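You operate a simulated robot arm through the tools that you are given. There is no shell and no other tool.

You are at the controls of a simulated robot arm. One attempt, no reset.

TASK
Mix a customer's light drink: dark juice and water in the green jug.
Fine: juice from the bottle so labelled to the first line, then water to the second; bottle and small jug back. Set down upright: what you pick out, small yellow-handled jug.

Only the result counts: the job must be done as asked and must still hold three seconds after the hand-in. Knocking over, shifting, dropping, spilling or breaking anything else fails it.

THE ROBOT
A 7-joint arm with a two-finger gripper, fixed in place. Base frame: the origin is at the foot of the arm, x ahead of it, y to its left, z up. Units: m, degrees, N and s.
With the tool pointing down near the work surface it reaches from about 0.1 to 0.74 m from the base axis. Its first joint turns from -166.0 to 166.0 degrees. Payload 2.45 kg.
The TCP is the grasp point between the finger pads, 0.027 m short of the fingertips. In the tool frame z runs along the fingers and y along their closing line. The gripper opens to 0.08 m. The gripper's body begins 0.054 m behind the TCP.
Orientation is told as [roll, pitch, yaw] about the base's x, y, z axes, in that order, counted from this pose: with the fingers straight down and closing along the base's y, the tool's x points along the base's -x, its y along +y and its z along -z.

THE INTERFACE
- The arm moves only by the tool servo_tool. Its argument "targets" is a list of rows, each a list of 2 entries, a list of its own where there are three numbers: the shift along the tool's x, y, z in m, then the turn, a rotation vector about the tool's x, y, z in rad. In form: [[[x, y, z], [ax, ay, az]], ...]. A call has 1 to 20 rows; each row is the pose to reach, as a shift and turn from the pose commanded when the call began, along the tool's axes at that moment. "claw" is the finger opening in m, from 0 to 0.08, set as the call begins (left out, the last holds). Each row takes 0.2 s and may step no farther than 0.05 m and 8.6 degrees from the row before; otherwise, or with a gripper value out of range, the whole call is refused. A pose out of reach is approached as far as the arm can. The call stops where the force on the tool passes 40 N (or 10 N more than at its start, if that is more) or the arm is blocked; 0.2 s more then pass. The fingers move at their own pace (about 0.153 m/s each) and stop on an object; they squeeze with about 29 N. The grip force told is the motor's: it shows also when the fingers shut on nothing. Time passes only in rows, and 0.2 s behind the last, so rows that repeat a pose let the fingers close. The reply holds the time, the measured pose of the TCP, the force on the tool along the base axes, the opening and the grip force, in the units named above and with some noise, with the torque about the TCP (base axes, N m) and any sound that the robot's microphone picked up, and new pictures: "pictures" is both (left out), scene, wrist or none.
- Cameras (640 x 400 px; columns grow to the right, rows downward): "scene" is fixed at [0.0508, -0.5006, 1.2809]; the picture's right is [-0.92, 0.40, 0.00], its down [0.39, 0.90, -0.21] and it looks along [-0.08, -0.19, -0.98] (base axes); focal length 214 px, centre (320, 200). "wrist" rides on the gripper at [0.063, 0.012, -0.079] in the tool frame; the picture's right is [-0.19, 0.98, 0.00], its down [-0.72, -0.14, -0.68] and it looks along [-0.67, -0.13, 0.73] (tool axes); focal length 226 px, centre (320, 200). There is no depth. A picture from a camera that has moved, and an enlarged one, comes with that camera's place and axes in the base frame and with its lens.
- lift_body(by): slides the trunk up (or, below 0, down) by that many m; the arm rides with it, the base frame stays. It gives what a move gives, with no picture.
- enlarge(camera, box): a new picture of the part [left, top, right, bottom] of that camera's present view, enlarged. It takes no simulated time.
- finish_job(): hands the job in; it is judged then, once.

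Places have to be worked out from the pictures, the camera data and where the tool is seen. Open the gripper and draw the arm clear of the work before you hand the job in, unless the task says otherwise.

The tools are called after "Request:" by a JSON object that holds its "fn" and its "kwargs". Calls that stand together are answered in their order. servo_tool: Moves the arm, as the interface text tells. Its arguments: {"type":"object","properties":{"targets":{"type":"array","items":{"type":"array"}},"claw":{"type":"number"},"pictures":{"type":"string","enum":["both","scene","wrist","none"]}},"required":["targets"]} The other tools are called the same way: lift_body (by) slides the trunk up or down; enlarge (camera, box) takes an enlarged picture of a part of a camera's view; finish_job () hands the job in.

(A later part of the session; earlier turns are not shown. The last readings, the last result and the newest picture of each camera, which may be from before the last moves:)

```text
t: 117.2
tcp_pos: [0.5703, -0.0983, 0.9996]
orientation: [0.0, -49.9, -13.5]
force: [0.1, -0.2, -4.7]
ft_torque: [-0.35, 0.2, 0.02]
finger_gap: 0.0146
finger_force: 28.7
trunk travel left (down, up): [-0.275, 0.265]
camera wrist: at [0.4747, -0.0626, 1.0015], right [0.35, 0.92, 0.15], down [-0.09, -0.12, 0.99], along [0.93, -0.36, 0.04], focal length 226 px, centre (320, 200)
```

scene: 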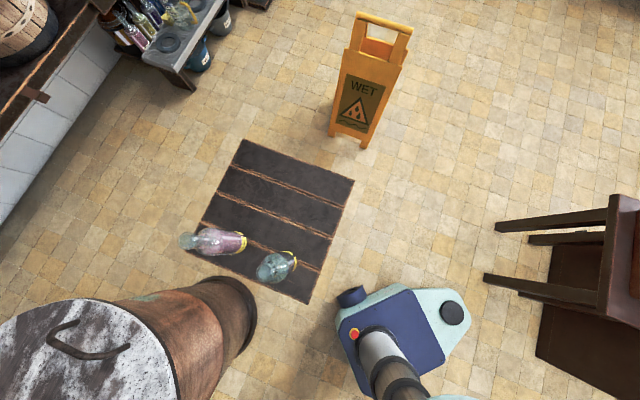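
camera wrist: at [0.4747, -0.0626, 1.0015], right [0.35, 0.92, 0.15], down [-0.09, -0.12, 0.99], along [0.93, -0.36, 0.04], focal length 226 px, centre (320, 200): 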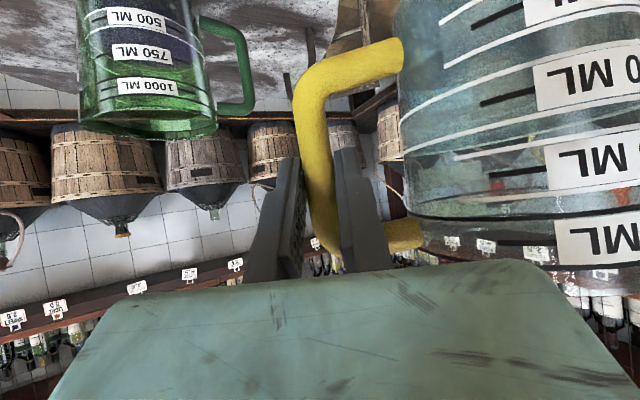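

The green jug is nicely at the left of the view. Lowering to put the camera near the 500 ML height.

Request:
{"fn": "servo_tool", "kwargs": {"targets": [[[0.012, 0, 0.01], [0, 0, 0]], [[0.038, 0, 0.032], [0, 0, 0]], [[0.068, 0, 0.057], [0, 0, 0]], [[0.098, 0, 0.082], [0, 0, 0]], [[0.12, 0, 0.1007], [0, 0, 0]], [[0.1287, 0, 0.108], [0, 0, 0]], [[0.1287, 0, 0.108], [0, 0, 0]]], "pictures": "wrist"}}

Request:
{"fn": "enlarge", "kwargs": {"camera": "wrist", "box": [60, 80, 260, 280]}}

```text
t: 118.8
tcp_pos: [0.5701, -0.0967, 0.8313]
orientation: [0.0, -50.0, -13.5]
force: [0.8, -0.9, -4.9]
ft_torque: [-0.37, 0.17, 0.02]
finger_gap: 0.0149
finger_force: 28.6
trunk travel left (down, up): [-0.275, 0.265]
camera wrist: at [0.4748, -0.0628, 0.8342], right [0.35, 0.92, 0.15], down [-0.09, -0.12, 0.99], along [0.93, -0.36, 0.04], focal length 226 px, centre (320, 200)
```

wrist: 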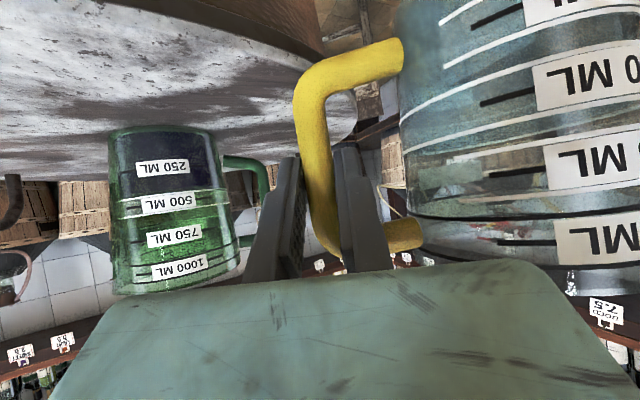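

```text
2.00 times, centred on (160, 180) of wrist
camera zoom: at [0.4748, -0.0628, 0.8342], right [0.35, 0.92, 0.15], down [-0.09, -0.12, 0.99], along [0.93, -0.36, 0.04], focal length 452 px, centre (640, 240)
```

zoom: 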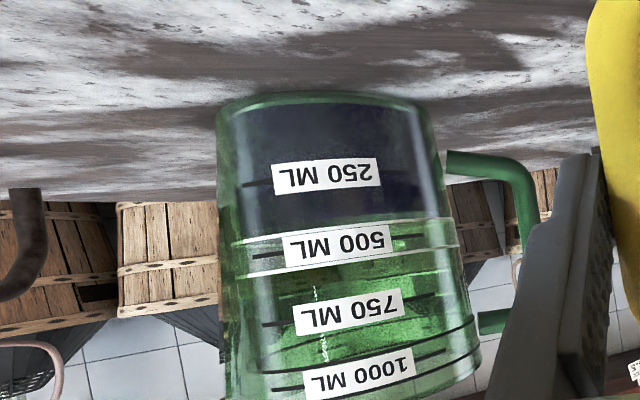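

Request:
{"fn": "enlarge", "kwargs": {"camera": "wrist", "box": [105, 150, 175, 230]}}

Request:
{"fn": "enlarge", "kwargs": {"camera": "wrist", "box": [165, 150, 235, 230]}}

```text
5.00 times, centred on (140, 190) of wrist
camera zoom: at [0.4748, -0.0628, 0.8342], right [0.35, 0.92, 0.15], down [-0.09, -0.12, 0.99], along [0.93, -0.36, 0.04], focal length 1130 px, centre (1220, 250)
```

zoom: 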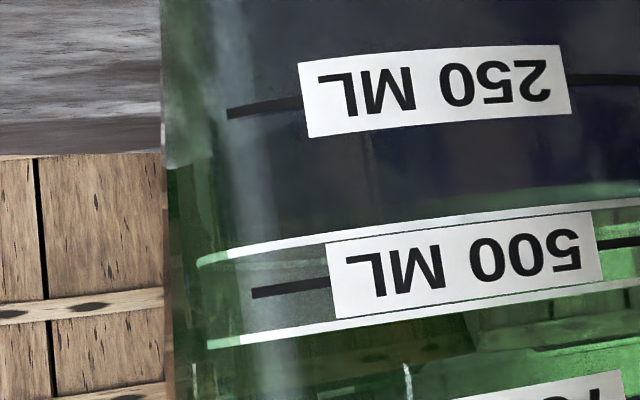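

```text
5.00 times, centred on (200, 190) of wrist
camera zoom: at [0.4748, -0.0628, 0.8342], right [0.35, 0.92, 0.15], down [-0.09, -0.12, 0.99], along [0.93, -0.36, 0.04], focal length 1130 px, centre (920, 250)
```

zoom: 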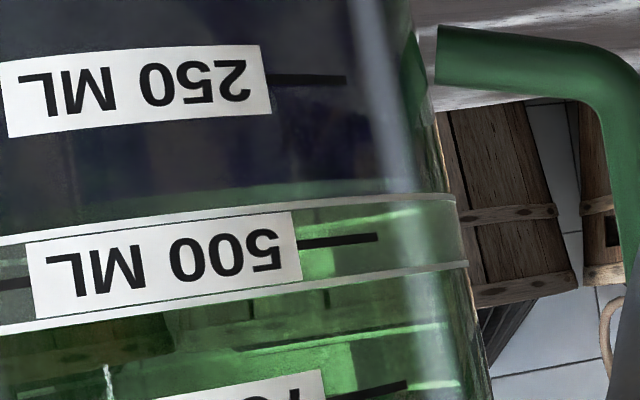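

The apparent level is between 350 and 410 depending on parallax. Lowering the camera another 2.4 cm to be edge-on with the surface.

Request:
{"fn": "servo_tool", "kwargs": {"targets": [[[0.0092, 0, 0.0077], [0, 0, 0]], [[0.0184, 0, 0.0154], [0, 0, 0]], [[0.0184, 0, 0.0154], [0, 0, 0]]], "pictures": "wrist"}}

Request:
{"fn": "enlarge", "kwargs": {"camera": "wrist", "box": [95, 120, 245, 240]}}

Request:
{"fn": "enlarge", "kwargs": {"camera": "wrist", "box": [165, 150, 235, 230]}}

Request:
{"fn": "enlarge", "kwargs": {"camera": "wrist", "box": [105, 150, 175, 230]}}

```text
t: 119.6
tcp_pos: [0.5701, -0.0979, 0.8075]
orientation: [0.0, -49.9, -13.5]
force: [-0.4, -0.2, -6.3]
ft_torque: [-0.37, 0.16, 0.0]
finger_gap: 0.0146
finger_force: 29.5
trunk travel left (down, up): [-0.275, 0.265]
camera wrist: at [0.4749, -0.063, 0.8099], right [0.35, 0.92, 0.15], down [-0.09, -0.12, 0.99], along [0.93, -0.36, 0.04], focal length 226 px, centre (320, 200)
```

wrist: 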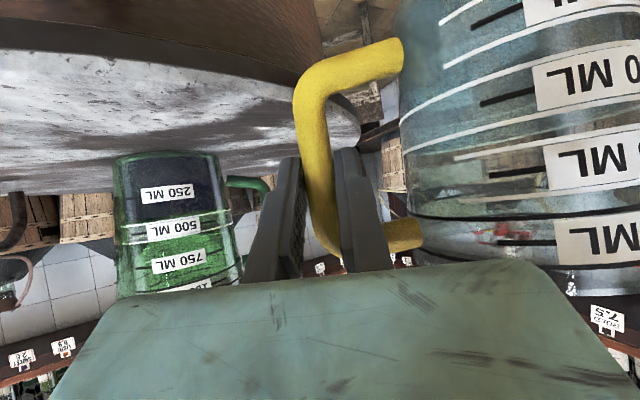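

```text
3.33 times, centred on (170, 180) of wrist
camera zoom: at [0.4749, -0.063, 0.8099], right [0.35, 0.92, 0.15], down [-0.09, -0.12, 0.99], along [0.93, -0.36, 0.04], focal length 754 px, centre (820, 267)
```

zoom: 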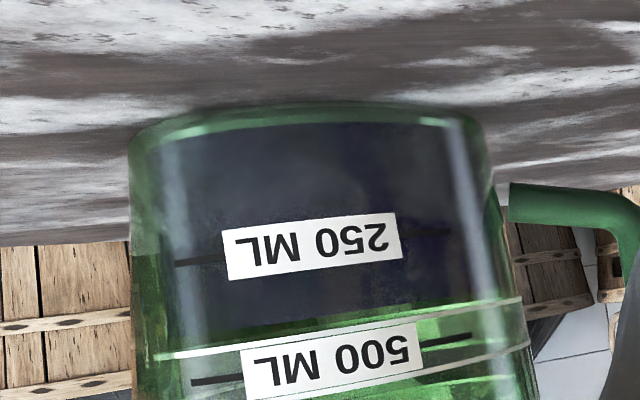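

```text
5.00 times, centred on (200, 190) of wrist
camera zoom: at [0.4749, -0.063, 0.8099], right [0.35, 0.92, 0.15], down [-0.09, -0.12, 0.99], along [0.93, -0.36, 0.04], focal length 1130 px, centre (920, 250)
```

zoom: 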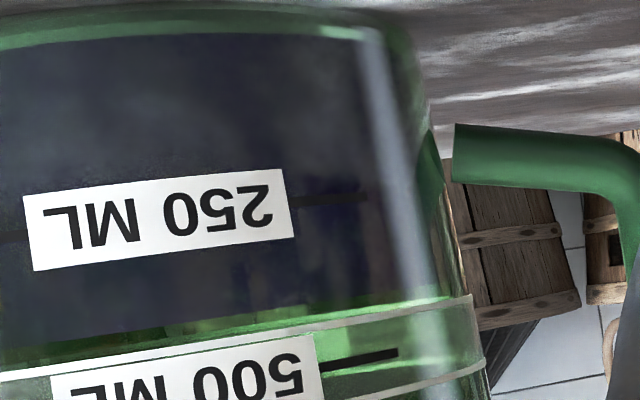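

```text
5.00 times, centred on (140, 190) of wrist
camera zoom: at [0.4749, -0.063, 0.8099], right [0.35, 0.92, 0.15], down [-0.09, -0.12, 0.99], along [0.93, -0.36, 0.04], focal length 1130 px, centre (1220, 250)
```

zoom: 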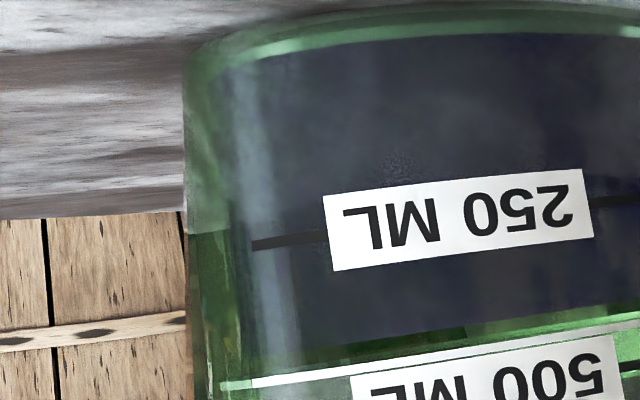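

Edge-on the level reads about 412 ML, so roughly 85–90 ML more water is needed. Returning the small jug, upright, to the pouring start pose.

Request:
{"fn": "servo_tool", "kwargs": {"targets": [[[-0.012, 0, -0.01], [0, 0, 0]], [[-0.04, 0, -0.0336], [0, 0, 0]], [[-0.075, 0, -0.063], [0, 0, 0]], [[-0.11, 0, -0.0924], [0, 0, 0]], [[-0.142, 0, -0.1192], [0, 0, 0]], [[-0.164, 0, -0.1377], [0, 0, 0]], [[-0.1704, 0, -0.1431], [0, 0, 0]], [[-0.1704, 0, -0.1431], [0, 0, 0]]], "pictures": "none"}}

Request:
{"fn": "servo_tool", "kwargs": {"targets": [[[0.0004, -0.0087, 0.0001], [0.016, 0, 0.0135]], [[0.0012, -0.029, 0.0002], [0.0535, 0, 0.0449]], [[0.0026, -0.0638, 0.0005], [0.1176, 0, 0.0987]], [[0.0043, -0.1044, 0.0009], [0.1925, 0, 0.1616]], [[0.006, -0.145, 0.0012], [0.2674, 0, 0.2244]], [[0.0077, -0.1856, 0.0015], [0.3422, 0, 0.2872]], [[0.0094, -0.2262, 0.0019], [0.4171, 0, 0.3501]], [[0.0108, -0.261, 0.0022], [0.4812, 0, 0.4039]], [[0.0116, -0.2813, 0.0023], [0.5187, 0, 0.4353]], [[0.012, -0.29, 0.0024], [0.5347, 0, 0.4488]], [[0.012, -0.29, 0.0024], [0.5347, 0, 0.4488]]], "pictures": "wrist"}}

```text
t: 121.4
tcp_pos: [0.5687, -0.0983, 1.0303]
orientation: [0.1, -49.9, -13.5]
force: [-0.7, 0.2, -5.7]
ft_torque: [-0.37, 0.19, 0.0]
finger_gap: 0.0145
finger_force: 29.4
trunk travel left (down, up): [-0.275, 0.265]
```

```text
t: 123.8
tcp_pos: [0.4963, -0.3775, 1.0194]
orientation: [-0.1, -49.9, -53.7]
force: [0.1, 0.0, -5.5]
ft_torque: [-0.18, 0.36, 0.03]
finger_gap: 0.0145
finger_force: 29.3
trunk travel left (down, up): [-0.275, 0.265]
camera wrist: at [0.4465, -0.29, 1.0216], right [0.86, 0.48, 0.15], down [-0.15, -0.04, 0.99], along [0.48, -0.88, 0.04], focal length 226 px, centre (320, 200)
```

wrist: 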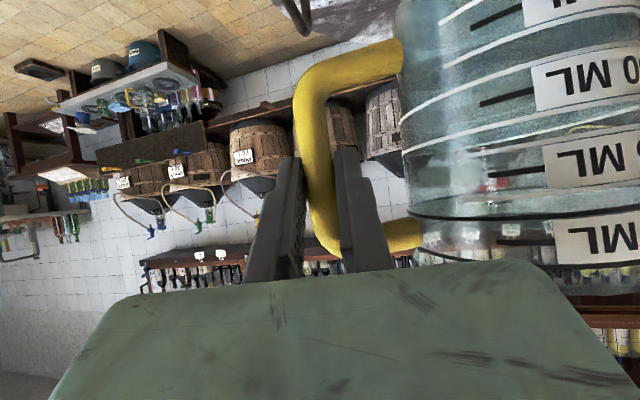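

Same pose as the first time. Tilting through to 50° along the lip-fixed path with a short hold, then looking.

Request:
{"fn": "servo_tool", "kwargs": {"targets": [[[0.0136, -0.0025, 0.0108], [0.055, 0.0173, -0.0656]], [[0.0271, -0.0049, 0.0215], [0.11, 0.0346, -0.1311]], [[0.0337, -0.0057, 0.0268], [0.1649, 0.0518, -0.1966]], [[0.0332, -0.0052, 0.0265], [0.2199, 0.0691, -0.2621]], [[0.0288, -0.0036, 0.0232], [0.2749, 0.0864, -0.3277]], [[0.0221, -0.0009, 0.0183], [0.3299, 0.1037, -0.3932]], [[0.0147, 0.0029, 0.0131], [0.3848, 0.121, -0.4588]], [[0.0044, 0.0079, 0.0058], [0.4398, 0.1382, -0.5243]], [[-0.0057, 0.0139, -0.0011], [0.4948, 0.1555, -0.5898]], [[-0.0154, 0.021, -0.0074], [0.5498, 0.1728, -0.6554]], [[-0.0154, 0.021, -0.0074], [0.5498, 0.1728, -0.6554]], [[-0.0154, 0.021, -0.0074], [0.5498, 0.1728, -0.6554]]], "pictures": "wrist"}}

Request:
{"fn": "enlarge", "kwargs": {"camera": "wrist", "box": [480, 0, 640, 200]}}

```text
t: 126.4
tcp_pos: [0.5157, -0.3698, 1.0364]
orientation: [-54.9, -23.2, -18.3]
force: [-0.1, 0.0, -5.7]
ft_torque: [-0.07, 0.19, -0.01]
finger_gap: 0.0144
finger_force: 29.3
trunk travel left (down, up): [-0.275, 0.265]
camera wrist: at [0.4698, -0.2794, 1.0435], right [0.65, 0.38, -0.66], down [0.59, 0.31, 0.75], along [0.49, -0.87, -0.03], focal length 226 px, centre (320, 200)
```

wrist: 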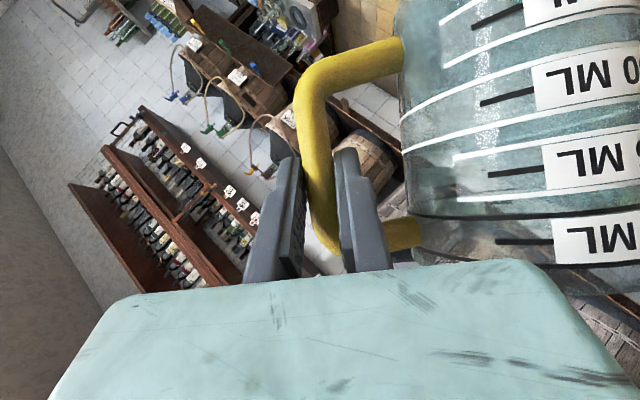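

```text
2.00 times, centred on (560, 100) of wrist
camera zoom: at [0.4698, -0.2794, 1.0435], right [0.65, 0.38, -0.66], down [0.59, 0.31, 0.75], along [0.49, -0.87, -0.03], focal length 452 px, centre (-160, 400)
```

zoom: 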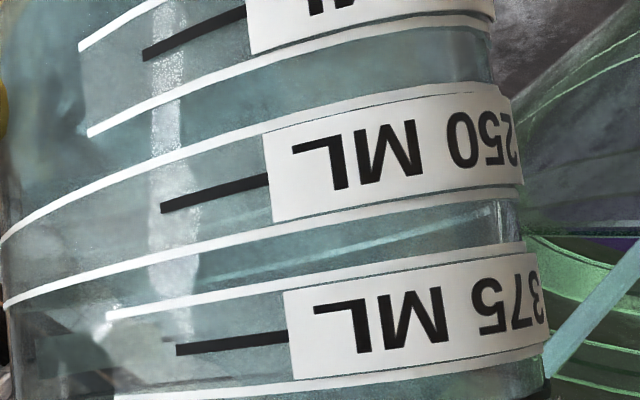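

Flowing again, with the surface around 425–430 ML. Holding another second at 50°.

Request:
{"fn": "servo_tool", "kwargs": {"targets": [[[0, 0, 0], [0, 0, 0]], [[0, 0, 0], [0, 0, 0]], [[0, 0, 0], [0, 0, 0]], [[0, 0, 0], [0, 0, 0]]], "pictures": "wrist"}}

Request:
{"fn": "enlarge", "kwargs": {"camera": "wrist", "box": [480, 0, 640, 200]}}

```text
t: 127.4
tcp_pos: [0.5153, -0.3702, 1.0359]
orientation: [-54.8, -23.3, -18.3]
force: [-0.4, -0.8, -4.2]
ft_torque: [-0.04, 0.15, -0.03]
finger_gap: 0.0141
finger_force: 28.9
trunk travel left (down, up): [-0.275, 0.265]
camera wrist: at [0.4698, -0.2794, 1.0434], right [0.65, 0.38, -0.66], down [0.59, 0.31, 0.75], along [0.49, -0.87, -0.03], focal length 226 px, centre (320, 200)
```

wrist: 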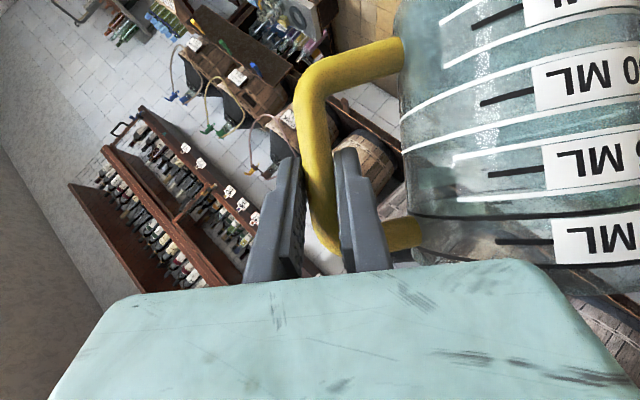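

```text
2.00 times, centred on (560, 100) of wrist
camera zoom: at [0.4698, -0.2794, 1.0434], right [0.65, 0.38, -0.66], down [0.59, 0.31, 0.75], along [0.49, -0.87, -0.03], focal length 452 px, centre (-160, 400)
```

zoom: 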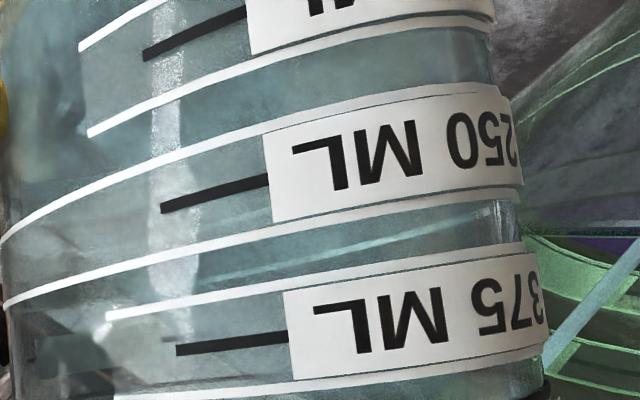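

The flow is weakening at 50° with the level near 445. Tilting on to 55° and holding briefly.

Request:
{"fn": "servo_tool", "kwargs": {"targets": [[[-0.0098, -0.003, -0.009], [0.055, 0.0173, -0.0656]], [[-0.0098, -0.003, -0.009], [0.055, 0.0173, -0.0656]], [[-0.0098, -0.003, -0.009], [0.055, 0.0173, -0.0656]]], "pictures": "wrist"}}

Request:
{"fn": "enlarge", "kwargs": {"camera": "wrist", "box": [480, 0, 640, 200]}}

```text
t: 128.2
tcp_pos: [0.522, -0.3665, 1.0473]
orientation: [-58.5, -19.5, -16.9]
force: [1.7, 0.3, -5.1]
ft_torque: [-0.01, 0.14, 0.0]
finger_gap: 0.0146
finger_force: 29.1
trunk travel left (down, up): [-0.275, 0.265]
camera wrist: at [0.4777, -0.2761, 1.0549], right [0.59, 0.36, -0.72], down [0.64, 0.33, 0.69], along [0.49, -0.87, -0.03], focal length 226 px, centre (320, 200)
```

wrist: 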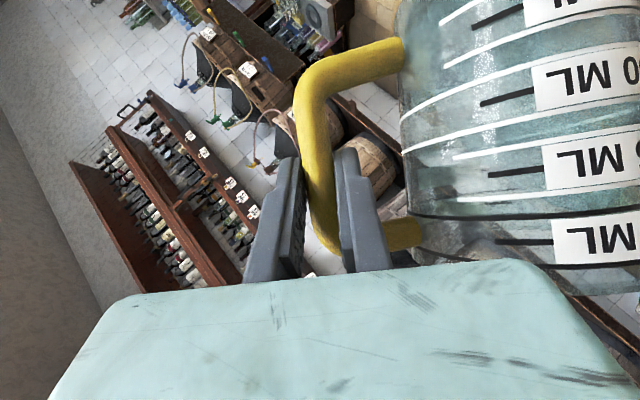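

```text
2.00 times, centred on (560, 100) of wrist
camera zoom: at [0.4777, -0.2761, 1.0549], right [0.59, 0.36, -0.72], down [0.64, 0.33, 0.69], along [0.49, -0.87, -0.03], focal length 452 px, centre (-160, 400)
```

zoom: 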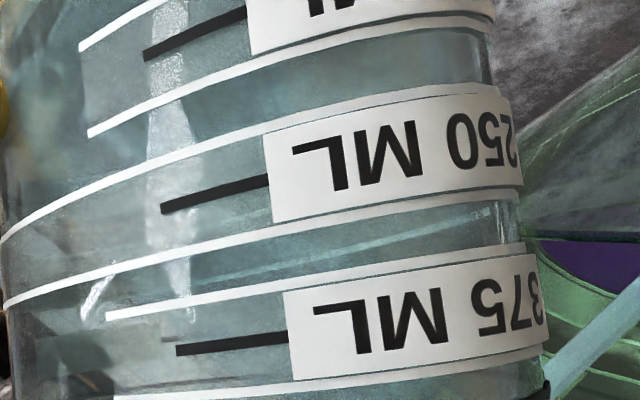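

Now the purple surface is visible right through the opening and must be in the 470–490 range. I return to upright along the same lip-fixed path to stop and measure.

Request:
{"fn": "servo_tool", "kwargs": {"targets": [[[0.0094, 0.0042, 0.009], [-0.055, -0.0173, 0.0656]], [[0.0183, 0.0093, 0.0178], [-0.11, -0.0346, 0.1311]], [[0.0267, 0.0157, 0.0266], [-0.1649, -0.0518, 0.1966]], [[0.0344, 0.0229, 0.035], [-0.2199, -0.0691, 0.2621]], [[0.0402, 0.028, 0.0411], [-0.2749, -0.0864, 0.3277]], [[0.0449, 0.0331, 0.0464], [-0.3299, -0.1037, 0.3932]], [[0.0479, 0.0366, 0.0498], [-0.3848, -0.121, 0.4588]], [[0.0484, 0.0367, 0.0503], [-0.4398, -0.1382, 0.5243]], [[0.045, 0.0305, 0.0458], [-0.4948, -0.1555, 0.5898]], [[0.0375, 0.018, 0.0362], [-0.5498, -0.1728, 0.6554]], [[0.0299, 0.0055, 0.0266], [-0.6048, -0.1901, 0.7209]], [[0.0299, 0.0055, 0.0266], [-0.6048, -0.1901, 0.7209]]], "pictures": "wrist"}}

```text
t: 130.8
tcp_pos: [0.4959, -0.3786, 1.0187]
orientation: [0.0, -49.9, -53.4]
force: [-0.2, 0.3, -5.5]
ft_torque: [-0.18, 0.37, -0.01]
finger_gap: 0.0146
finger_force: 28.3
trunk travel left (down, up): [-0.275, 0.265]
camera wrist: at [0.4462, -0.2903, 1.0216], right [0.86, 0.48, 0.15], down [-0.15, -0.04, 0.99], along [0.48, -0.87, 0.04], focal length 226 px, centre (320, 200)
```

wrist: 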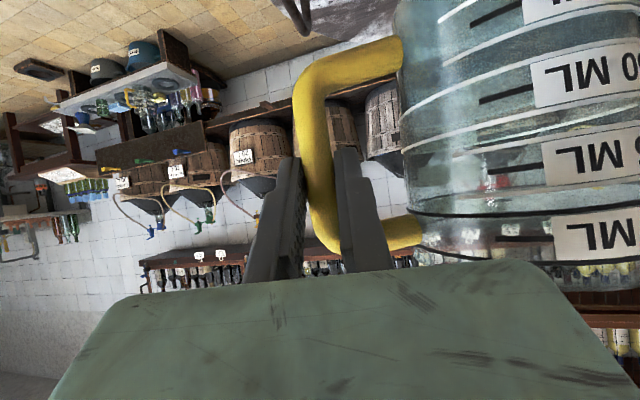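

Back upright. Carrying the small jug to the same viewpoint and down to the 500-line height for an edge-on reading.

Request:
{"fn": "servo_tool", "kwargs": {"targets": [[[0.0033, 0.0068, -0.0044], [-0.016, 0, -0.0135]], [[0.0109, 0.0226, -0.0147], [-0.0535, 0, -0.0449]], [[0.024, 0.0496, -0.0322], [-0.1176, 0, -0.0987]], [[0.0392, 0.0812, -0.0527], [-0.1925, 0, -0.1616]], [[0.0545, 0.1128, -0.0733], [-0.2674, 0, -0.2244]], [[0.0698, 0.1444, -0.0938], [-0.3422, 0, -0.2872]], [[0.085, 0.176, -0.1143], [-0.4171, 0, -0.3501]], [[0.0981, 0.203, -0.1319], [-0.4812, 0, -0.4039]], [[0.1057, 0.2188, -0.1421], [-0.5187, 0, -0.4353]], [[0.109, 0.2256, -0.1465], [-0.5347, 0, -0.4488]], [[0.109, 0.2256, -0.1465], [-0.5347, 0, -0.4488]]], "pictures": "none"}}

Request:
{"fn": "servo_tool", "kwargs": {"targets": [[[0.012, 0, 0.01], [0, 0, 0]], [[0.038, 0, 0.032], [0, 0, 0]], [[0.072, 0, 0.0604], [0, 0, 0]], [[0.106, 0, 0.0889], [0, 0, 0]], [[0.136, 0, 0.1141], [0, 0, 0]], [[0.156, 0, 0.1309], [0, 0, 0]], [[0.1628, 0, 0.1366], [0, 0, 0]], [[0.1628, 0, 0.1366], [0, 0, 0]]], "pictures": "wrist"}}

Request:
{"fn": "enlarge", "kwargs": {"camera": "wrist", "box": [95, 120, 245, 240]}}

Request:
{"fn": "enlarge", "kwargs": {"camera": "wrist", "box": [165, 160, 235, 240]}}

Request:
{"fn": "enlarge", "kwargs": {"camera": "wrist", "box": [105, 160, 175, 240]}}

```text
t: 133.2
tcp_pos: [0.5705, -0.0973, 1.0303]
orientation: [0.1, -49.8, -13.6]
force: [-0.6, -0.7, -5.0]
ft_torque: [-0.34, 0.16, 0.0]
finger_gap: 0.0148
finger_force: 28.8
trunk travel left (down, up): [-0.275, 0.265]
```

```text
t: 135.0
tcp_pos: [0.5695, -0.0978, 0.817]
orientation: [0.0, -49.9, -13.5]
force: [0.4, -0.1, -5.6]
ft_torque: [-0.33, 0.18, 0.02]
finger_gap: 0.0142
finger_force: 28.9
trunk travel left (down, up): [-0.275, 0.265]
camera wrist: at [0.4742, -0.0626, 0.819], right [0.35, 0.92, 0.15], down [-0.09, -0.12, 0.99], along [0.93, -0.36, 0.04], focal length 226 px, centre (320, 200)
```

wrist: 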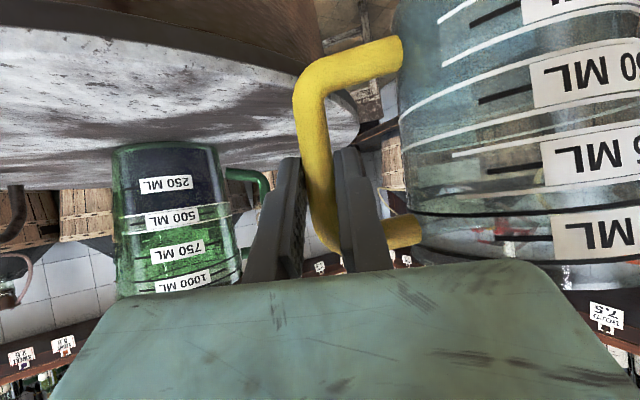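

```text
3.33 times, centred on (170, 180) of wrist
camera zoom: at [0.4742, -0.0626, 0.819], right [0.35, 0.92, 0.15], down [-0.09, -0.12, 0.99], along [0.93, -0.36, 0.04], focal length 754 px, centre (820, 267)
```

zoom: 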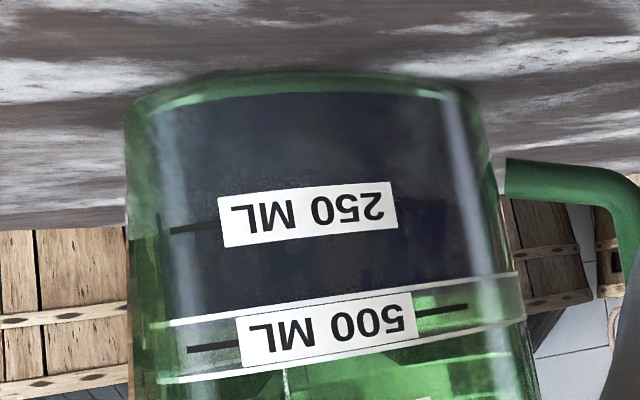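

```text
5.00 times, centred on (200, 200) of wrist
camera zoom: at [0.4742, -0.0626, 0.819], right [0.35, 0.92, 0.15], down [-0.09, -0.12, 0.99], along [0.93, -0.36, 0.04], focal length 1130 px, centre (920, 200)
```

zoom: 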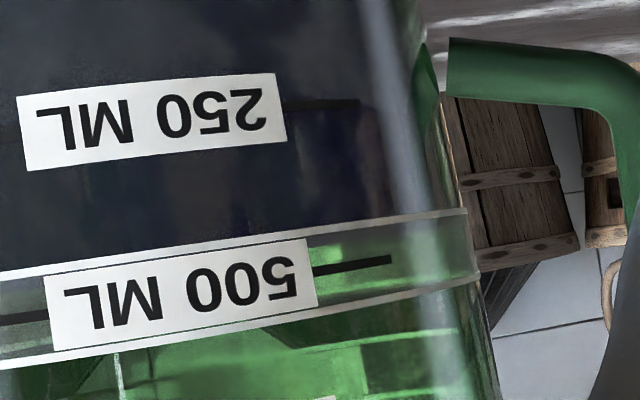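

```text
5.00 times, centred on (140, 200) of wrist
camera zoom: at [0.4742, -0.0626, 0.819], right [0.35, 0.92, 0.15], down [-0.09, -0.12, 0.99], along [0.93, -0.36, 0.04], focal length 1130 px, centre (1220, 200)
```

zoom: 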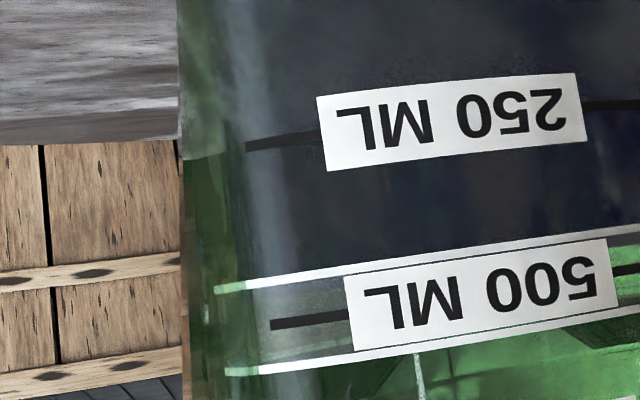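

The level now reads about 425–430 ML — that second pour gave only little. Checking how much water is left in the small jug.

Request:
{"fn": "enlarge", "kwargs": {"camera": "wrist", "box": [390, 0, 640, 290]}}

Request:
{"fn": "servo_tool", "kwargs": {"targets": [[[0.0031, 0, 0.0026], [0, 0, 0]], [[0.0031, 0, 0.0026], [0, 0, 0]]], "pictures": "wrist"}}

Request:
{"fn": "enlarge", "kwargs": {"camera": "wrist", "box": [165, 160, 235, 240]}}

Request:
{"fn": "enlarge", "kwargs": {"camera": "wrist", "box": [180, 190, 220, 220]}}

```text
1.38 times, centred on (515, 145) of wrist
camera zoom: at [0.4742, -0.0626, 0.819], right [0.35, 0.92, 0.15], down [-0.09, -0.12, 0.99], along [0.93, -0.36, 0.04], focal length 312 px, centre (51, 276)
```

zoom: 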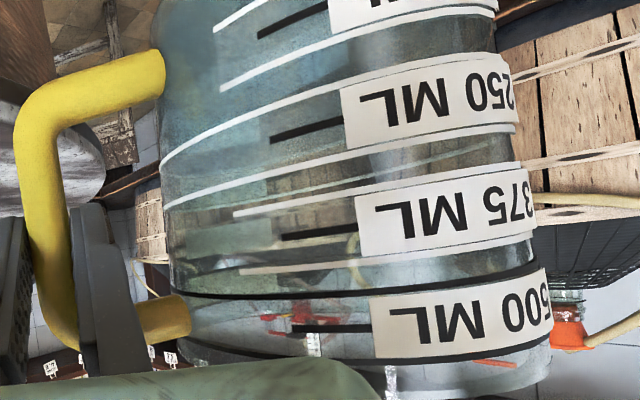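

```text
t: 135.6
tcp_pos: [0.5702, -0.0973, 0.8121]
orientation: [0.0, -49.9, -13.5]
force: [-0.7, -0.1, -4.8]
ft_torque: [-0.34, 0.16, 0.02]
finger_gap: 0.0143
finger_force: 29.4
trunk travel left (down, up): [-0.275, 0.265]
camera wrist: at [0.4741, -0.0624, 0.8153], right [0.35, 0.92, 0.15], down [-0.09, -0.12, 0.99], along [0.93, -0.36, 0.04], focal length 226 px, centre (320, 200)
```

wrist: 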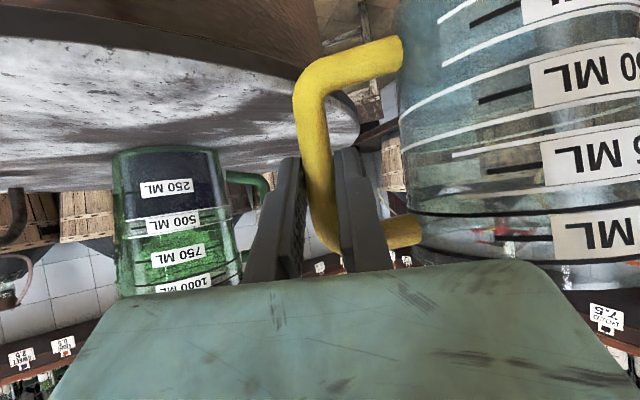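

```text
5.00 times, centred on (200, 200) of wrist
camera zoom: at [0.4741, -0.0624, 0.8153], right [0.35, 0.92, 0.15], down [-0.09, -0.12, 0.99], along [0.93, -0.36, 0.04], focal length 1130 px, centre (920, 200)
```

zoom: 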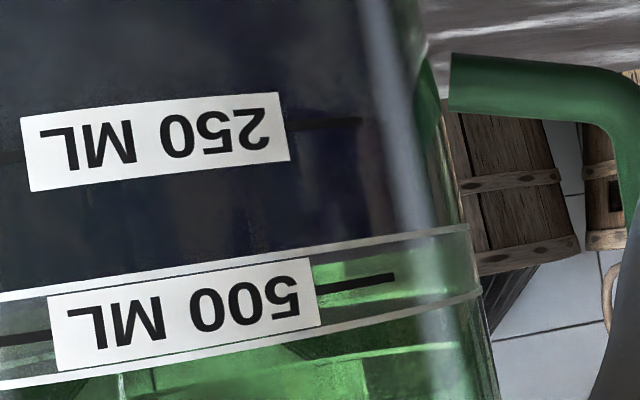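

```text
13.33 times, centred on (200, 205) of wrist
camera zoom: at [0.4741, -0.0624, 0.8153], right [0.35, 0.92, 0.15], down [-0.09, -0.12, 0.99], along [0.93, -0.36, 0.04], focal length 3014 px, centre (1920, 133)
```

zoom: 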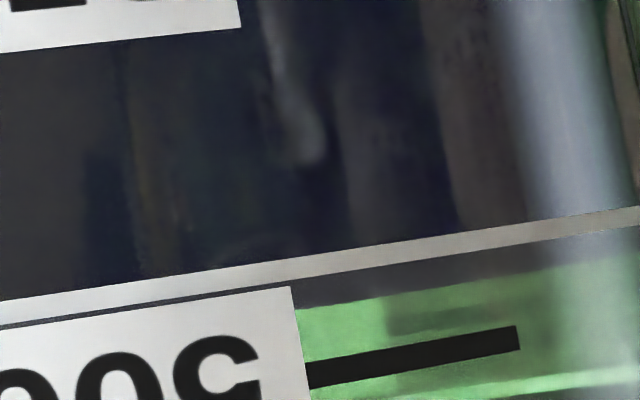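

A finer look shows the surface a little past the lower ring: about 460 ML, so some 40 ML more is wanted. Going back for a last, short pour.

Request:
{"fn": "servo_tool", "kwargs": {"targets": [[[-0.012, 0, -0.01], [0, 0, 0]], [[-0.04, 0, -0.0336], [0, 0, 0]], [[-0.074, 0, -0.0621], [0, 0, 0]], [[-0.108, 0, -0.0907], [0, 0, 0]], [[-0.139, 0, -0.1167], [0, 0, 0]], [[-0.161, 0, -0.1352], [0, 0, 0]], [[-0.1669, 0, -0.1401], [0, 0, 0]], [[-0.1669, 0, -0.1401], [0, 0, 0]]], "pictures": "none"}}

Request:
{"fn": "servo_tool", "kwargs": {"targets": [[[0.0004, -0.0087, 0.0001], [0.016, 0, 0.0135]], [[0.0012, -0.029, 0.0002], [0.0535, 0, 0.0449]], [[0.0026, -0.0638, 0.0005], [0.1176, 0, 0.0987]], [[0.0043, -0.1044, 0.0009], [0.1925, 0, 0.1616]], [[0.006, -0.145, 0.0012], [0.2674, 0, 0.2244]], [[0.0077, -0.1856, 0.0015], [0.3422, 0, 0.2872]], [[0.0094, -0.2262, 0.0019], [0.4171, 0, 0.3501]], [[0.0108, -0.261, 0.0022], [0.4812, 0, 0.4039]], [[0.0116, -0.2813, 0.0023], [0.5187, 0, 0.4353]], [[0.012, -0.29, 0.0024], [0.5347, 0, 0.4488]], [[0.012, -0.29, 0.0024], [0.5347, 0, 0.4488]]], "pictures": "wrist"}}

```text
t: 137.4
tcp_pos: [0.5683, -0.0968, 1.0305]
orientation: [0.0, -49.9, -13.5]
force: [0.2, -0.2, -5.9]
ft_torque: [-0.33, 0.14, 0.0]
finger_gap: 0.0145
finger_force: 28.9
trunk travel left (down, up): [-0.275, 0.265]
```

```text
t: 139.8
tcp_pos: [0.4948, -0.3782, 1.0204]
orientation: [-0.1, -49.8, -53.4]
force: [0.1, 0.5, -5.1]
ft_torque: [-0.18, 0.33, 0.01]
finger_gap: 0.0145
finger_force: 29.2
trunk travel left (down, up): [-0.275, 0.265]
camera wrist: at [0.4457, -0.2901, 1.0227], right [0.86, 0.48, 0.15], down [-0.15, -0.04, 0.99], along [0.48, -0.88, 0.04], focal length 226 px, centre (320, 200)
```

wrist: 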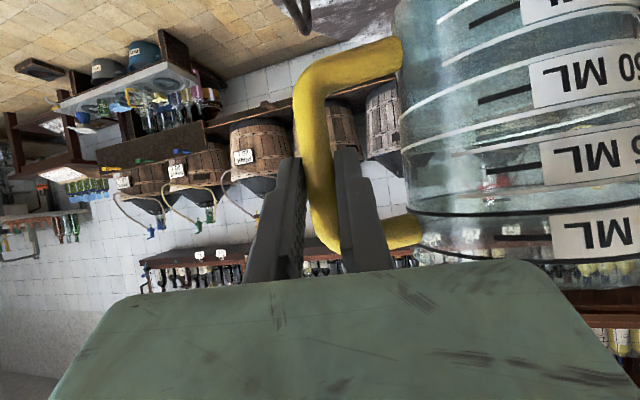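

Same pose again. Tilting to 55° and holding about 0.8 s.

Request:
{"fn": "servo_tool", "kwargs": {"targets": [[[0.0136, -0.0025, 0.0108], [0.055, 0.0173, -0.0656]], [[0.0271, -0.0049, 0.0215], [0.11, 0.0346, -0.1311]], [[0.0337, -0.0057, 0.0268], [0.1649, 0.0518, -0.1966]], [[0.0332, -0.0052, 0.0265], [0.2199, 0.0691, -0.2621]], [[0.0288, -0.0036, 0.0232], [0.2749, 0.0864, -0.3277]], [[0.0221, -0.0009, 0.0183], [0.3299, 0.1037, -0.3932]], [[0.0147, 0.0029, 0.0131], [0.3848, 0.121, -0.4588]], [[0.0044, 0.0079, 0.0058], [0.4398, 0.1382, -0.5243]], [[-0.0057, 0.0139, -0.0011], [0.4948, 0.1555, -0.5898]], [[-0.0154, 0.021, -0.0074], [0.5498, 0.1728, -0.6554]], [[-0.0249, 0.029, -0.0132], [0.6048, 0.1901, -0.7209]], [[-0.0249, 0.029, -0.0132], [0.6048, 0.1901, -0.7209]], [[-0.0249, 0.029, -0.0132], [0.6048, 0.1901, -0.7209]], [[-0.0249, 0.029, -0.0132], [0.6048, 0.1901, -0.7209]]], "pictures": "wrist"}}

Request:
{"fn": "enlarge", "kwargs": {"camera": "wrist", "box": [480, 0, 640, 200]}}

```text
t: 142.8
tcp_pos: [0.522, -0.3651, 1.0474]
orientation: [-58.5, -19.6, -16.8]
force: [-0.4, 0.4, -5.1]
ft_torque: [-0.04, 0.1, -0.01]
finger_gap: 0.0146
finger_force: 28.7
trunk travel left (down, up): [-0.275, 0.265]
camera wrist: at [0.4773, -0.2753, 1.0555], right [0.59, 0.36, -0.72], down [0.64, 0.33, 0.69], along [0.49, -0.87, -0.03], focal length 226 px, centre (320, 200)
```

wrist: 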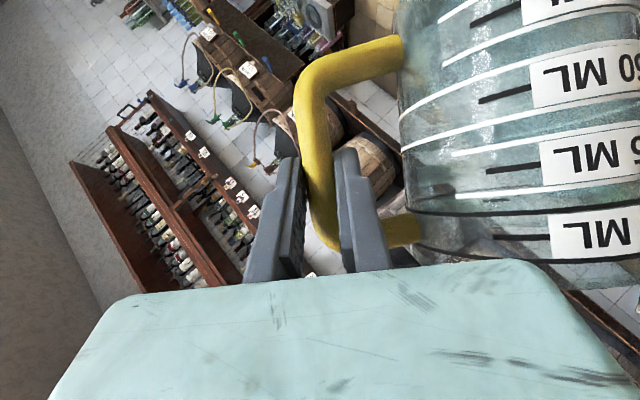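

```text
2.00 times, centred on (560, 100) of wrist
camera zoom: at [0.4773, -0.2753, 1.0555], right [0.59, 0.36, -0.72], down [0.64, 0.33, 0.69], along [0.49, -0.87, -0.03], focal length 452 px, centre (-160, 400)
```

zoom: 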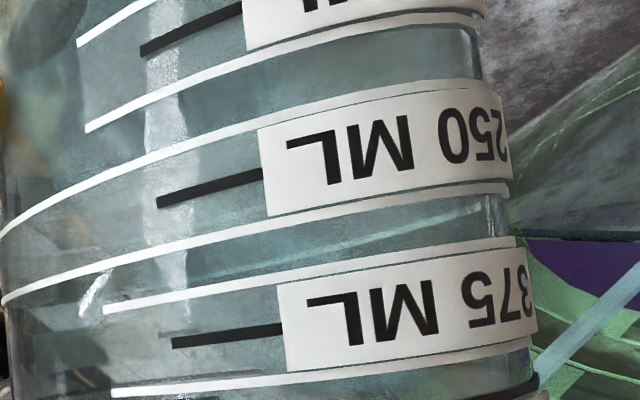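

The stream continues and the surface is near 475. Holding about 0.4 s more and then returning upright.

Request:
{"fn": "servo_tool", "kwargs": {"targets": [[[0, 0, 0], [0, 0, 0]], [[0, 0, 0], [0, 0, 0]], [[0.0094, 0.0042, 0.009], [-0.055, -0.0173, 0.0656]], [[0.0183, 0.0093, 0.0178], [-0.11, -0.0346, 0.1311]], [[0.0267, 0.0157, 0.0266], [-0.1649, -0.0518, 0.1966]], [[0.0344, 0.0229, 0.035], [-0.2199, -0.0691, 0.2621]], [[0.0402, 0.028, 0.0411], [-0.2749, -0.0864, 0.3277]], [[0.0449, 0.0331, 0.0464], [-0.3299, -0.1037, 0.3932]], [[0.0479, 0.0366, 0.0498], [-0.3848, -0.121, 0.4588]], [[0.0484, 0.0367, 0.0503], [-0.4398, -0.1382, 0.5243]], [[0.045, 0.0305, 0.0458], [-0.4948, -0.1555, 0.5898]], [[0.0375, 0.018, 0.0362], [-0.5498, -0.1728, 0.6554]], [[0.0299, 0.0055, 0.0266], [-0.6048, -0.1901, 0.7209]], [[0.0299, 0.0055, 0.0266], [-0.6048, -0.1901, 0.7209]]], "pictures": "none"}}

Request:
{"fn": "servo_tool", "kwargs": {"targets": [[[0.0033, 0.0068, -0.0044], [-0.016, 0, -0.0135]], [[0.0109, 0.0226, -0.0147], [-0.0535, 0, -0.0449]], [[0.024, 0.0496, -0.0322], [-0.1176, 0, -0.0987]], [[0.0392, 0.0812, -0.0527], [-0.1925, 0, -0.1616]], [[0.0545, 0.1128, -0.0733], [-0.2674, 0, -0.2244]], [[0.0698, 0.1444, -0.0938], [-0.3422, 0, -0.2872]], [[0.085, 0.176, -0.1143], [-0.4171, 0, -0.3501]], [[0.0981, 0.203, -0.1319], [-0.4812, 0, -0.4039]], [[0.1057, 0.2188, -0.1421], [-0.5187, 0, -0.4353]], [[0.109, 0.2256, -0.1465], [-0.5347, 0, -0.4488]], [[0.109, 0.2256, -0.1465], [-0.5347, 0, -0.4488]]], "pictures": "none"}}

Request:
{"fn": "servo_tool", "kwargs": {"targets": [[[0.012, 0, 0.01], [0, 0, 0]], [[0.038, 0, 0.032], [0, 0, 0]], [[0.072, 0, 0.0604], [0, 0, 0]], [[0.106, 0, 0.0889], [0, 0, 0]], [[0.136, 0, 0.1141], [0, 0, 0]], [[0.156, 0, 0.1309], [0, 0, 0]], [[0.1617, 0, 0.1357], [0, 0, 0]], [[0.1617, 0, 0.1357], [0, 0, 0]]], "pictures": "wrist"}}

Request:
{"fn": "enlarge", "kwargs": {"camera": "wrist", "box": [165, 160, 235, 240]}}

Request:
{"fn": "enlarge", "kwargs": {"camera": "wrist", "box": [180, 190, 220, 220]}}

Request:
{"fn": "enlarge", "kwargs": {"camera": "wrist", "box": [105, 185, 155, 235]}}

```text
t: 145.8
tcp_pos: [0.4973, -0.3773, 1.0198]
orientation: [-0.1, -49.9, -53.5]
force: [-0.8, -0.7, -5.0]
ft_torque: [-0.12, 0.33, 0.0]
finger_gap: 0.0148
finger_force: 29.3
trunk travel left (down, up): [-0.275, 0.265]
```

```text
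t: 148.2
tcp_pos: [0.5686, -0.0977, 1.032]
orientation: [0.1, -49.9, -13.5]
force: [0.4, 0.0, -5.2]
ft_torque: [-0.27, 0.19, 0.03]
finger_gap: 0.0144
finger_force: 29.5
trunk travel left (down, up): [-0.275, 0.265]
```

```text
t: 150.0
tcp_pos: [0.5683, -0.0992, 0.8214]
orientation: [0.0, -49.9, -13.5]
force: [0.2, -0.6, -4.8]
ft_torque: [-0.33, 0.18, 0.01]
finger_gap: 0.0146
finger_force: 29.0
trunk travel left (down, up): [-0.275, 0.265]
camera wrist: at [0.4731, -0.0631, 0.8234], right [0.35, 0.92, 0.15], down [-0.09, -0.12, 0.99], along [0.93, -0.36, 0.04], focal length 226 px, centre (320, 200)
```

wrist: 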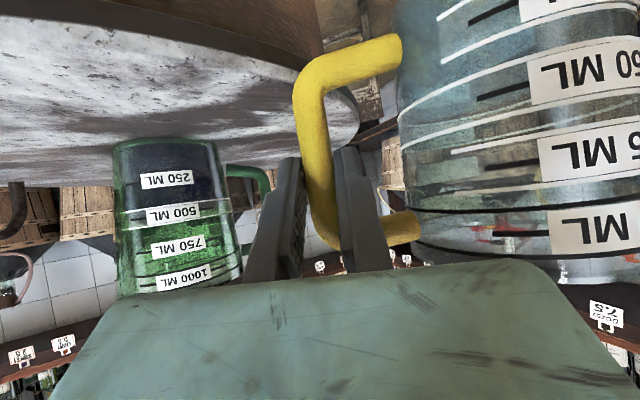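

```text
5.00 times, centred on (200, 200) of wrist
camera zoom: at [0.4731, -0.0631, 0.8234], right [0.35, 0.92, 0.15], down [-0.09, -0.12, 0.99], along [0.93, -0.36, 0.04], focal length 1130 px, centre (920, 200)
```

zoom: 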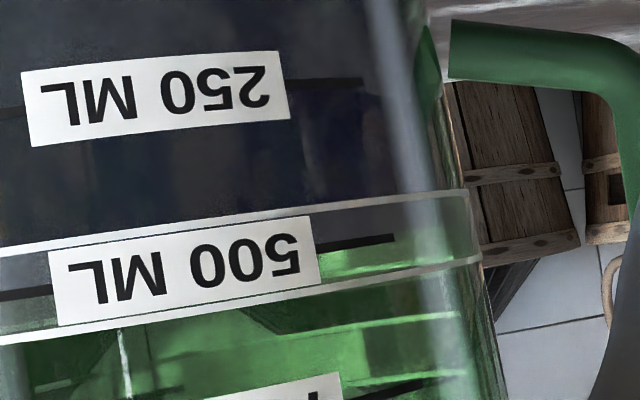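

```text
13.33 times, centred on (200, 205) of wrist
camera zoom: at [0.4731, -0.0631, 0.8234], right [0.35, 0.92, 0.15], down [-0.09, -0.12, 0.99], along [0.93, -0.36, 0.04], focal length 3014 px, centre (1920, 133)
```

zoom: 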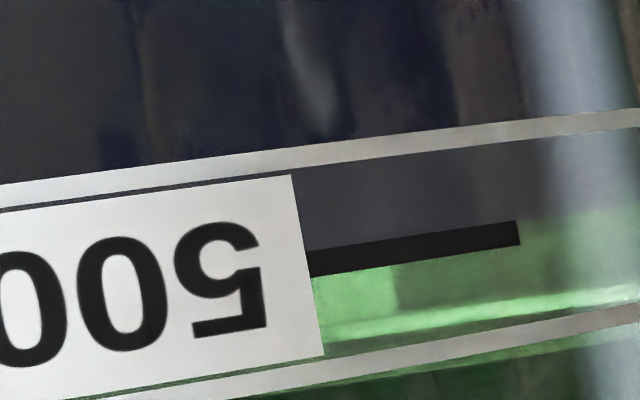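

```text
8.00 times, centred on (130, 210) of wrist
camera zoom: at [0.4731, -0.0631, 0.8234], right [0.35, 0.92, 0.15], down [-0.09, -0.12, 0.99], along [0.93, -0.36, 0.04], focal length 1808 px, centre (1840, 120)
```

zoom: 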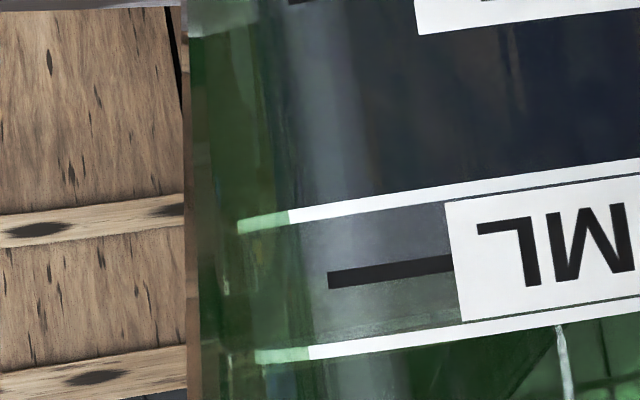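

The liquid surface now lines up exactly with the 500 tick, edge-on — the second line is reached. I raise the small jug and carry it back, upright, to above its original spot.

Request:
{"fn": "servo_tool", "kwargs": {"targets": [[[-0.012, 0, -0.01], [0, 0, 0]], [[-0.04, 0, -0.0336], [0, 0, 0]], [[-0.075, 0, -0.063], [0, 0, 0]], [[-0.11, 0, -0.0924], [0, 0, 0]], [[-0.143, 0, -0.12], [0, 0, 0]], [[-0.168, 0, -0.141], [0, 0, 0]], [[-0.1751, 0, -0.147], [0, 0, 0]], [[-0.1751, 0, -0.147], [0, 0, 0]]], "pictures": "none"}}

Request:
{"fn": "servo_tool", "kwargs": {"targets": [[[0.0031, -0.0061, -0.0037], [0.0109, 0, 0.0091]], [[0.0108, -0.0215, -0.0129], [0.0381, 0, 0.032]], [[0.0232, -0.046, -0.0277], [0.0817, 0, 0.0686]], [[0.0387, -0.0767, -0.0462], [0.1362, 0, 0.1143]], [[0.0558, -0.1105, -0.0665], [0.1961, 0, 0.1646]], [[0.0744, -0.1473, -0.0886], [0.2615, 0, 0.2195]], [[0.093, -0.1842, -0.1108], [0.3269, 0, 0.2744]], [[0.1116, -0.221, -0.1329], [0.3923, 0, 0.3293]], [[0.1302, -0.2578, -0.1551], [0.4576, 0, 0.3841]], [[0.1488, -0.2947, -0.1773], [0.523, 0, 0.439]], [[0.1673, -0.3315, -0.1994], [0.5884, 0, 0.4939]], [[0.1859, -0.3683, -0.2216], [0.6538, 0, 0.5488]], [[0.2045, -0.4052, -0.2437], [0.7191, 0, 0.6036]], [[0.2231, -0.442, -0.2659], [0.7845, 0, 0.6585]], [[0.2417, -0.4788, -0.2881], [0.8499, 0, 0.7134]], [[0.2603, -0.5157, -0.3102], [0.9153, 0, 0.7683]], [[0.2789, -0.5525, -0.3324], [0.9806, 0, 0.8231]], [[0.2944, -0.5832, -0.3508], [1.0351, 0, 0.8689]], [[0.3053, -0.6047, -0.3638], [1.0733, 0, 0.9009]], [[0.3099, -0.6139, -0.3693], [1.0896, 0, 0.9146]]], "pictures": "both"}}

Request:
{"fn": "enlarge", "kwargs": {"camera": "wrist", "box": [220, 0, 640, 280]}}

Request:
{"fn": "enlarge", "kwargs": {"camera": "scene", "box": [170, 80, 400, 310]}}

```text
t: 151.8
tcp_pos: [0.5695, -0.0984, 1.0486]
orientation: [0.0, -49.9, -13.6]
force: [0.2, -0.1, -4.3]
ft_torque: [-0.32, 0.18, 0.0]
finger_gap: 0.0142
finger_force: 29.3
trunk travel left (down, up): [-0.275, 0.265]
```

```text
t: 156.0
tcp_pos: [-0.0448, -0.5818, 1.0493]
orientation: [0.0, -50.1, -95.1]
force: [-0.4, -0.9, -4.4]
ft_torque: [0.11, 0.36, -0.01]
finger_gap: 0.0144
finger_force: 28.3
out of reach, approached as far as the arm can: row 7, 8, 9, 10, 11, 12, 13
trunk travel left (down, up): [-0.275, 0.265]
camera wrist: at [-0.0229, -0.4829, 1.0515], right [0.97, -0.21, 0.15], down [-0.14, 0.07, 0.99], along [-0.22, -0.97, 0.04], focal length 226 px, centre (320, 200)
```

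scene: 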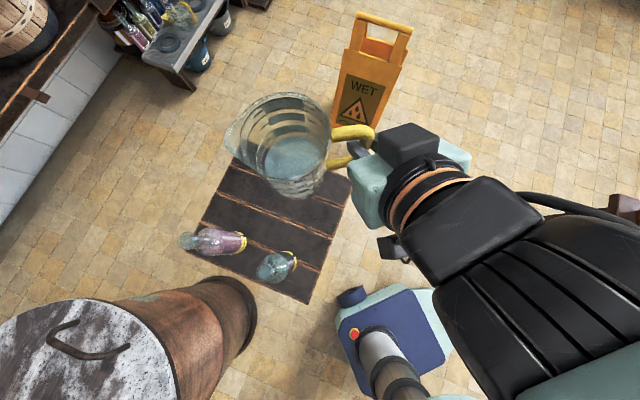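
wrist: 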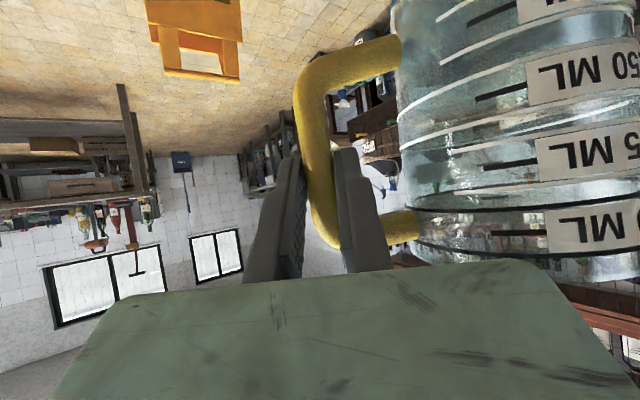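

```text
1.43 times, centred on (430, 140) of wrist
camera zoom: at [-0.0229, -0.4829, 1.0515], right [0.97, -0.21, 0.15], down [-0.14, 0.07, 0.99], along [-0.22, -0.97, 0.04], focal length 323 px, centre (163, 286)
```

zoom: 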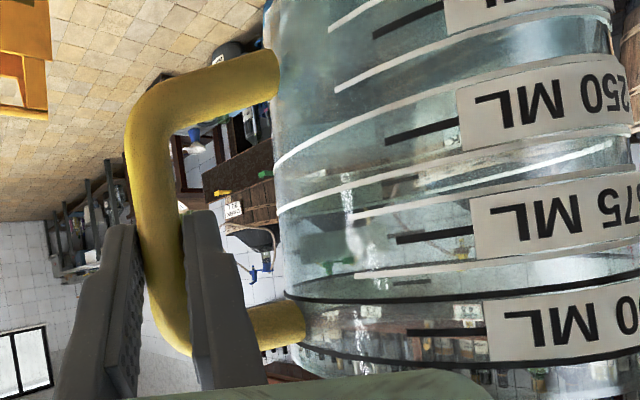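

```text
1.74 times, centred on (285, 195) of scene
camera zoom: at [0.0508, -0.5006, 1.2809], right [-0.92, 0.4, 0.0], down [0.39, 0.9, -0.21], along [-0.08, -0.19, -0.98], focal length 373 px, centre (381, 209)
```

zoom: 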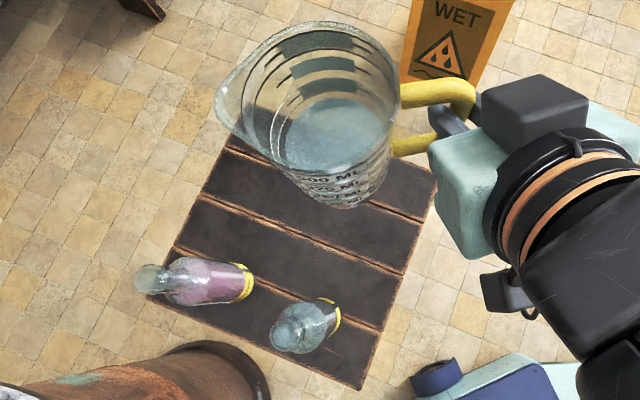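

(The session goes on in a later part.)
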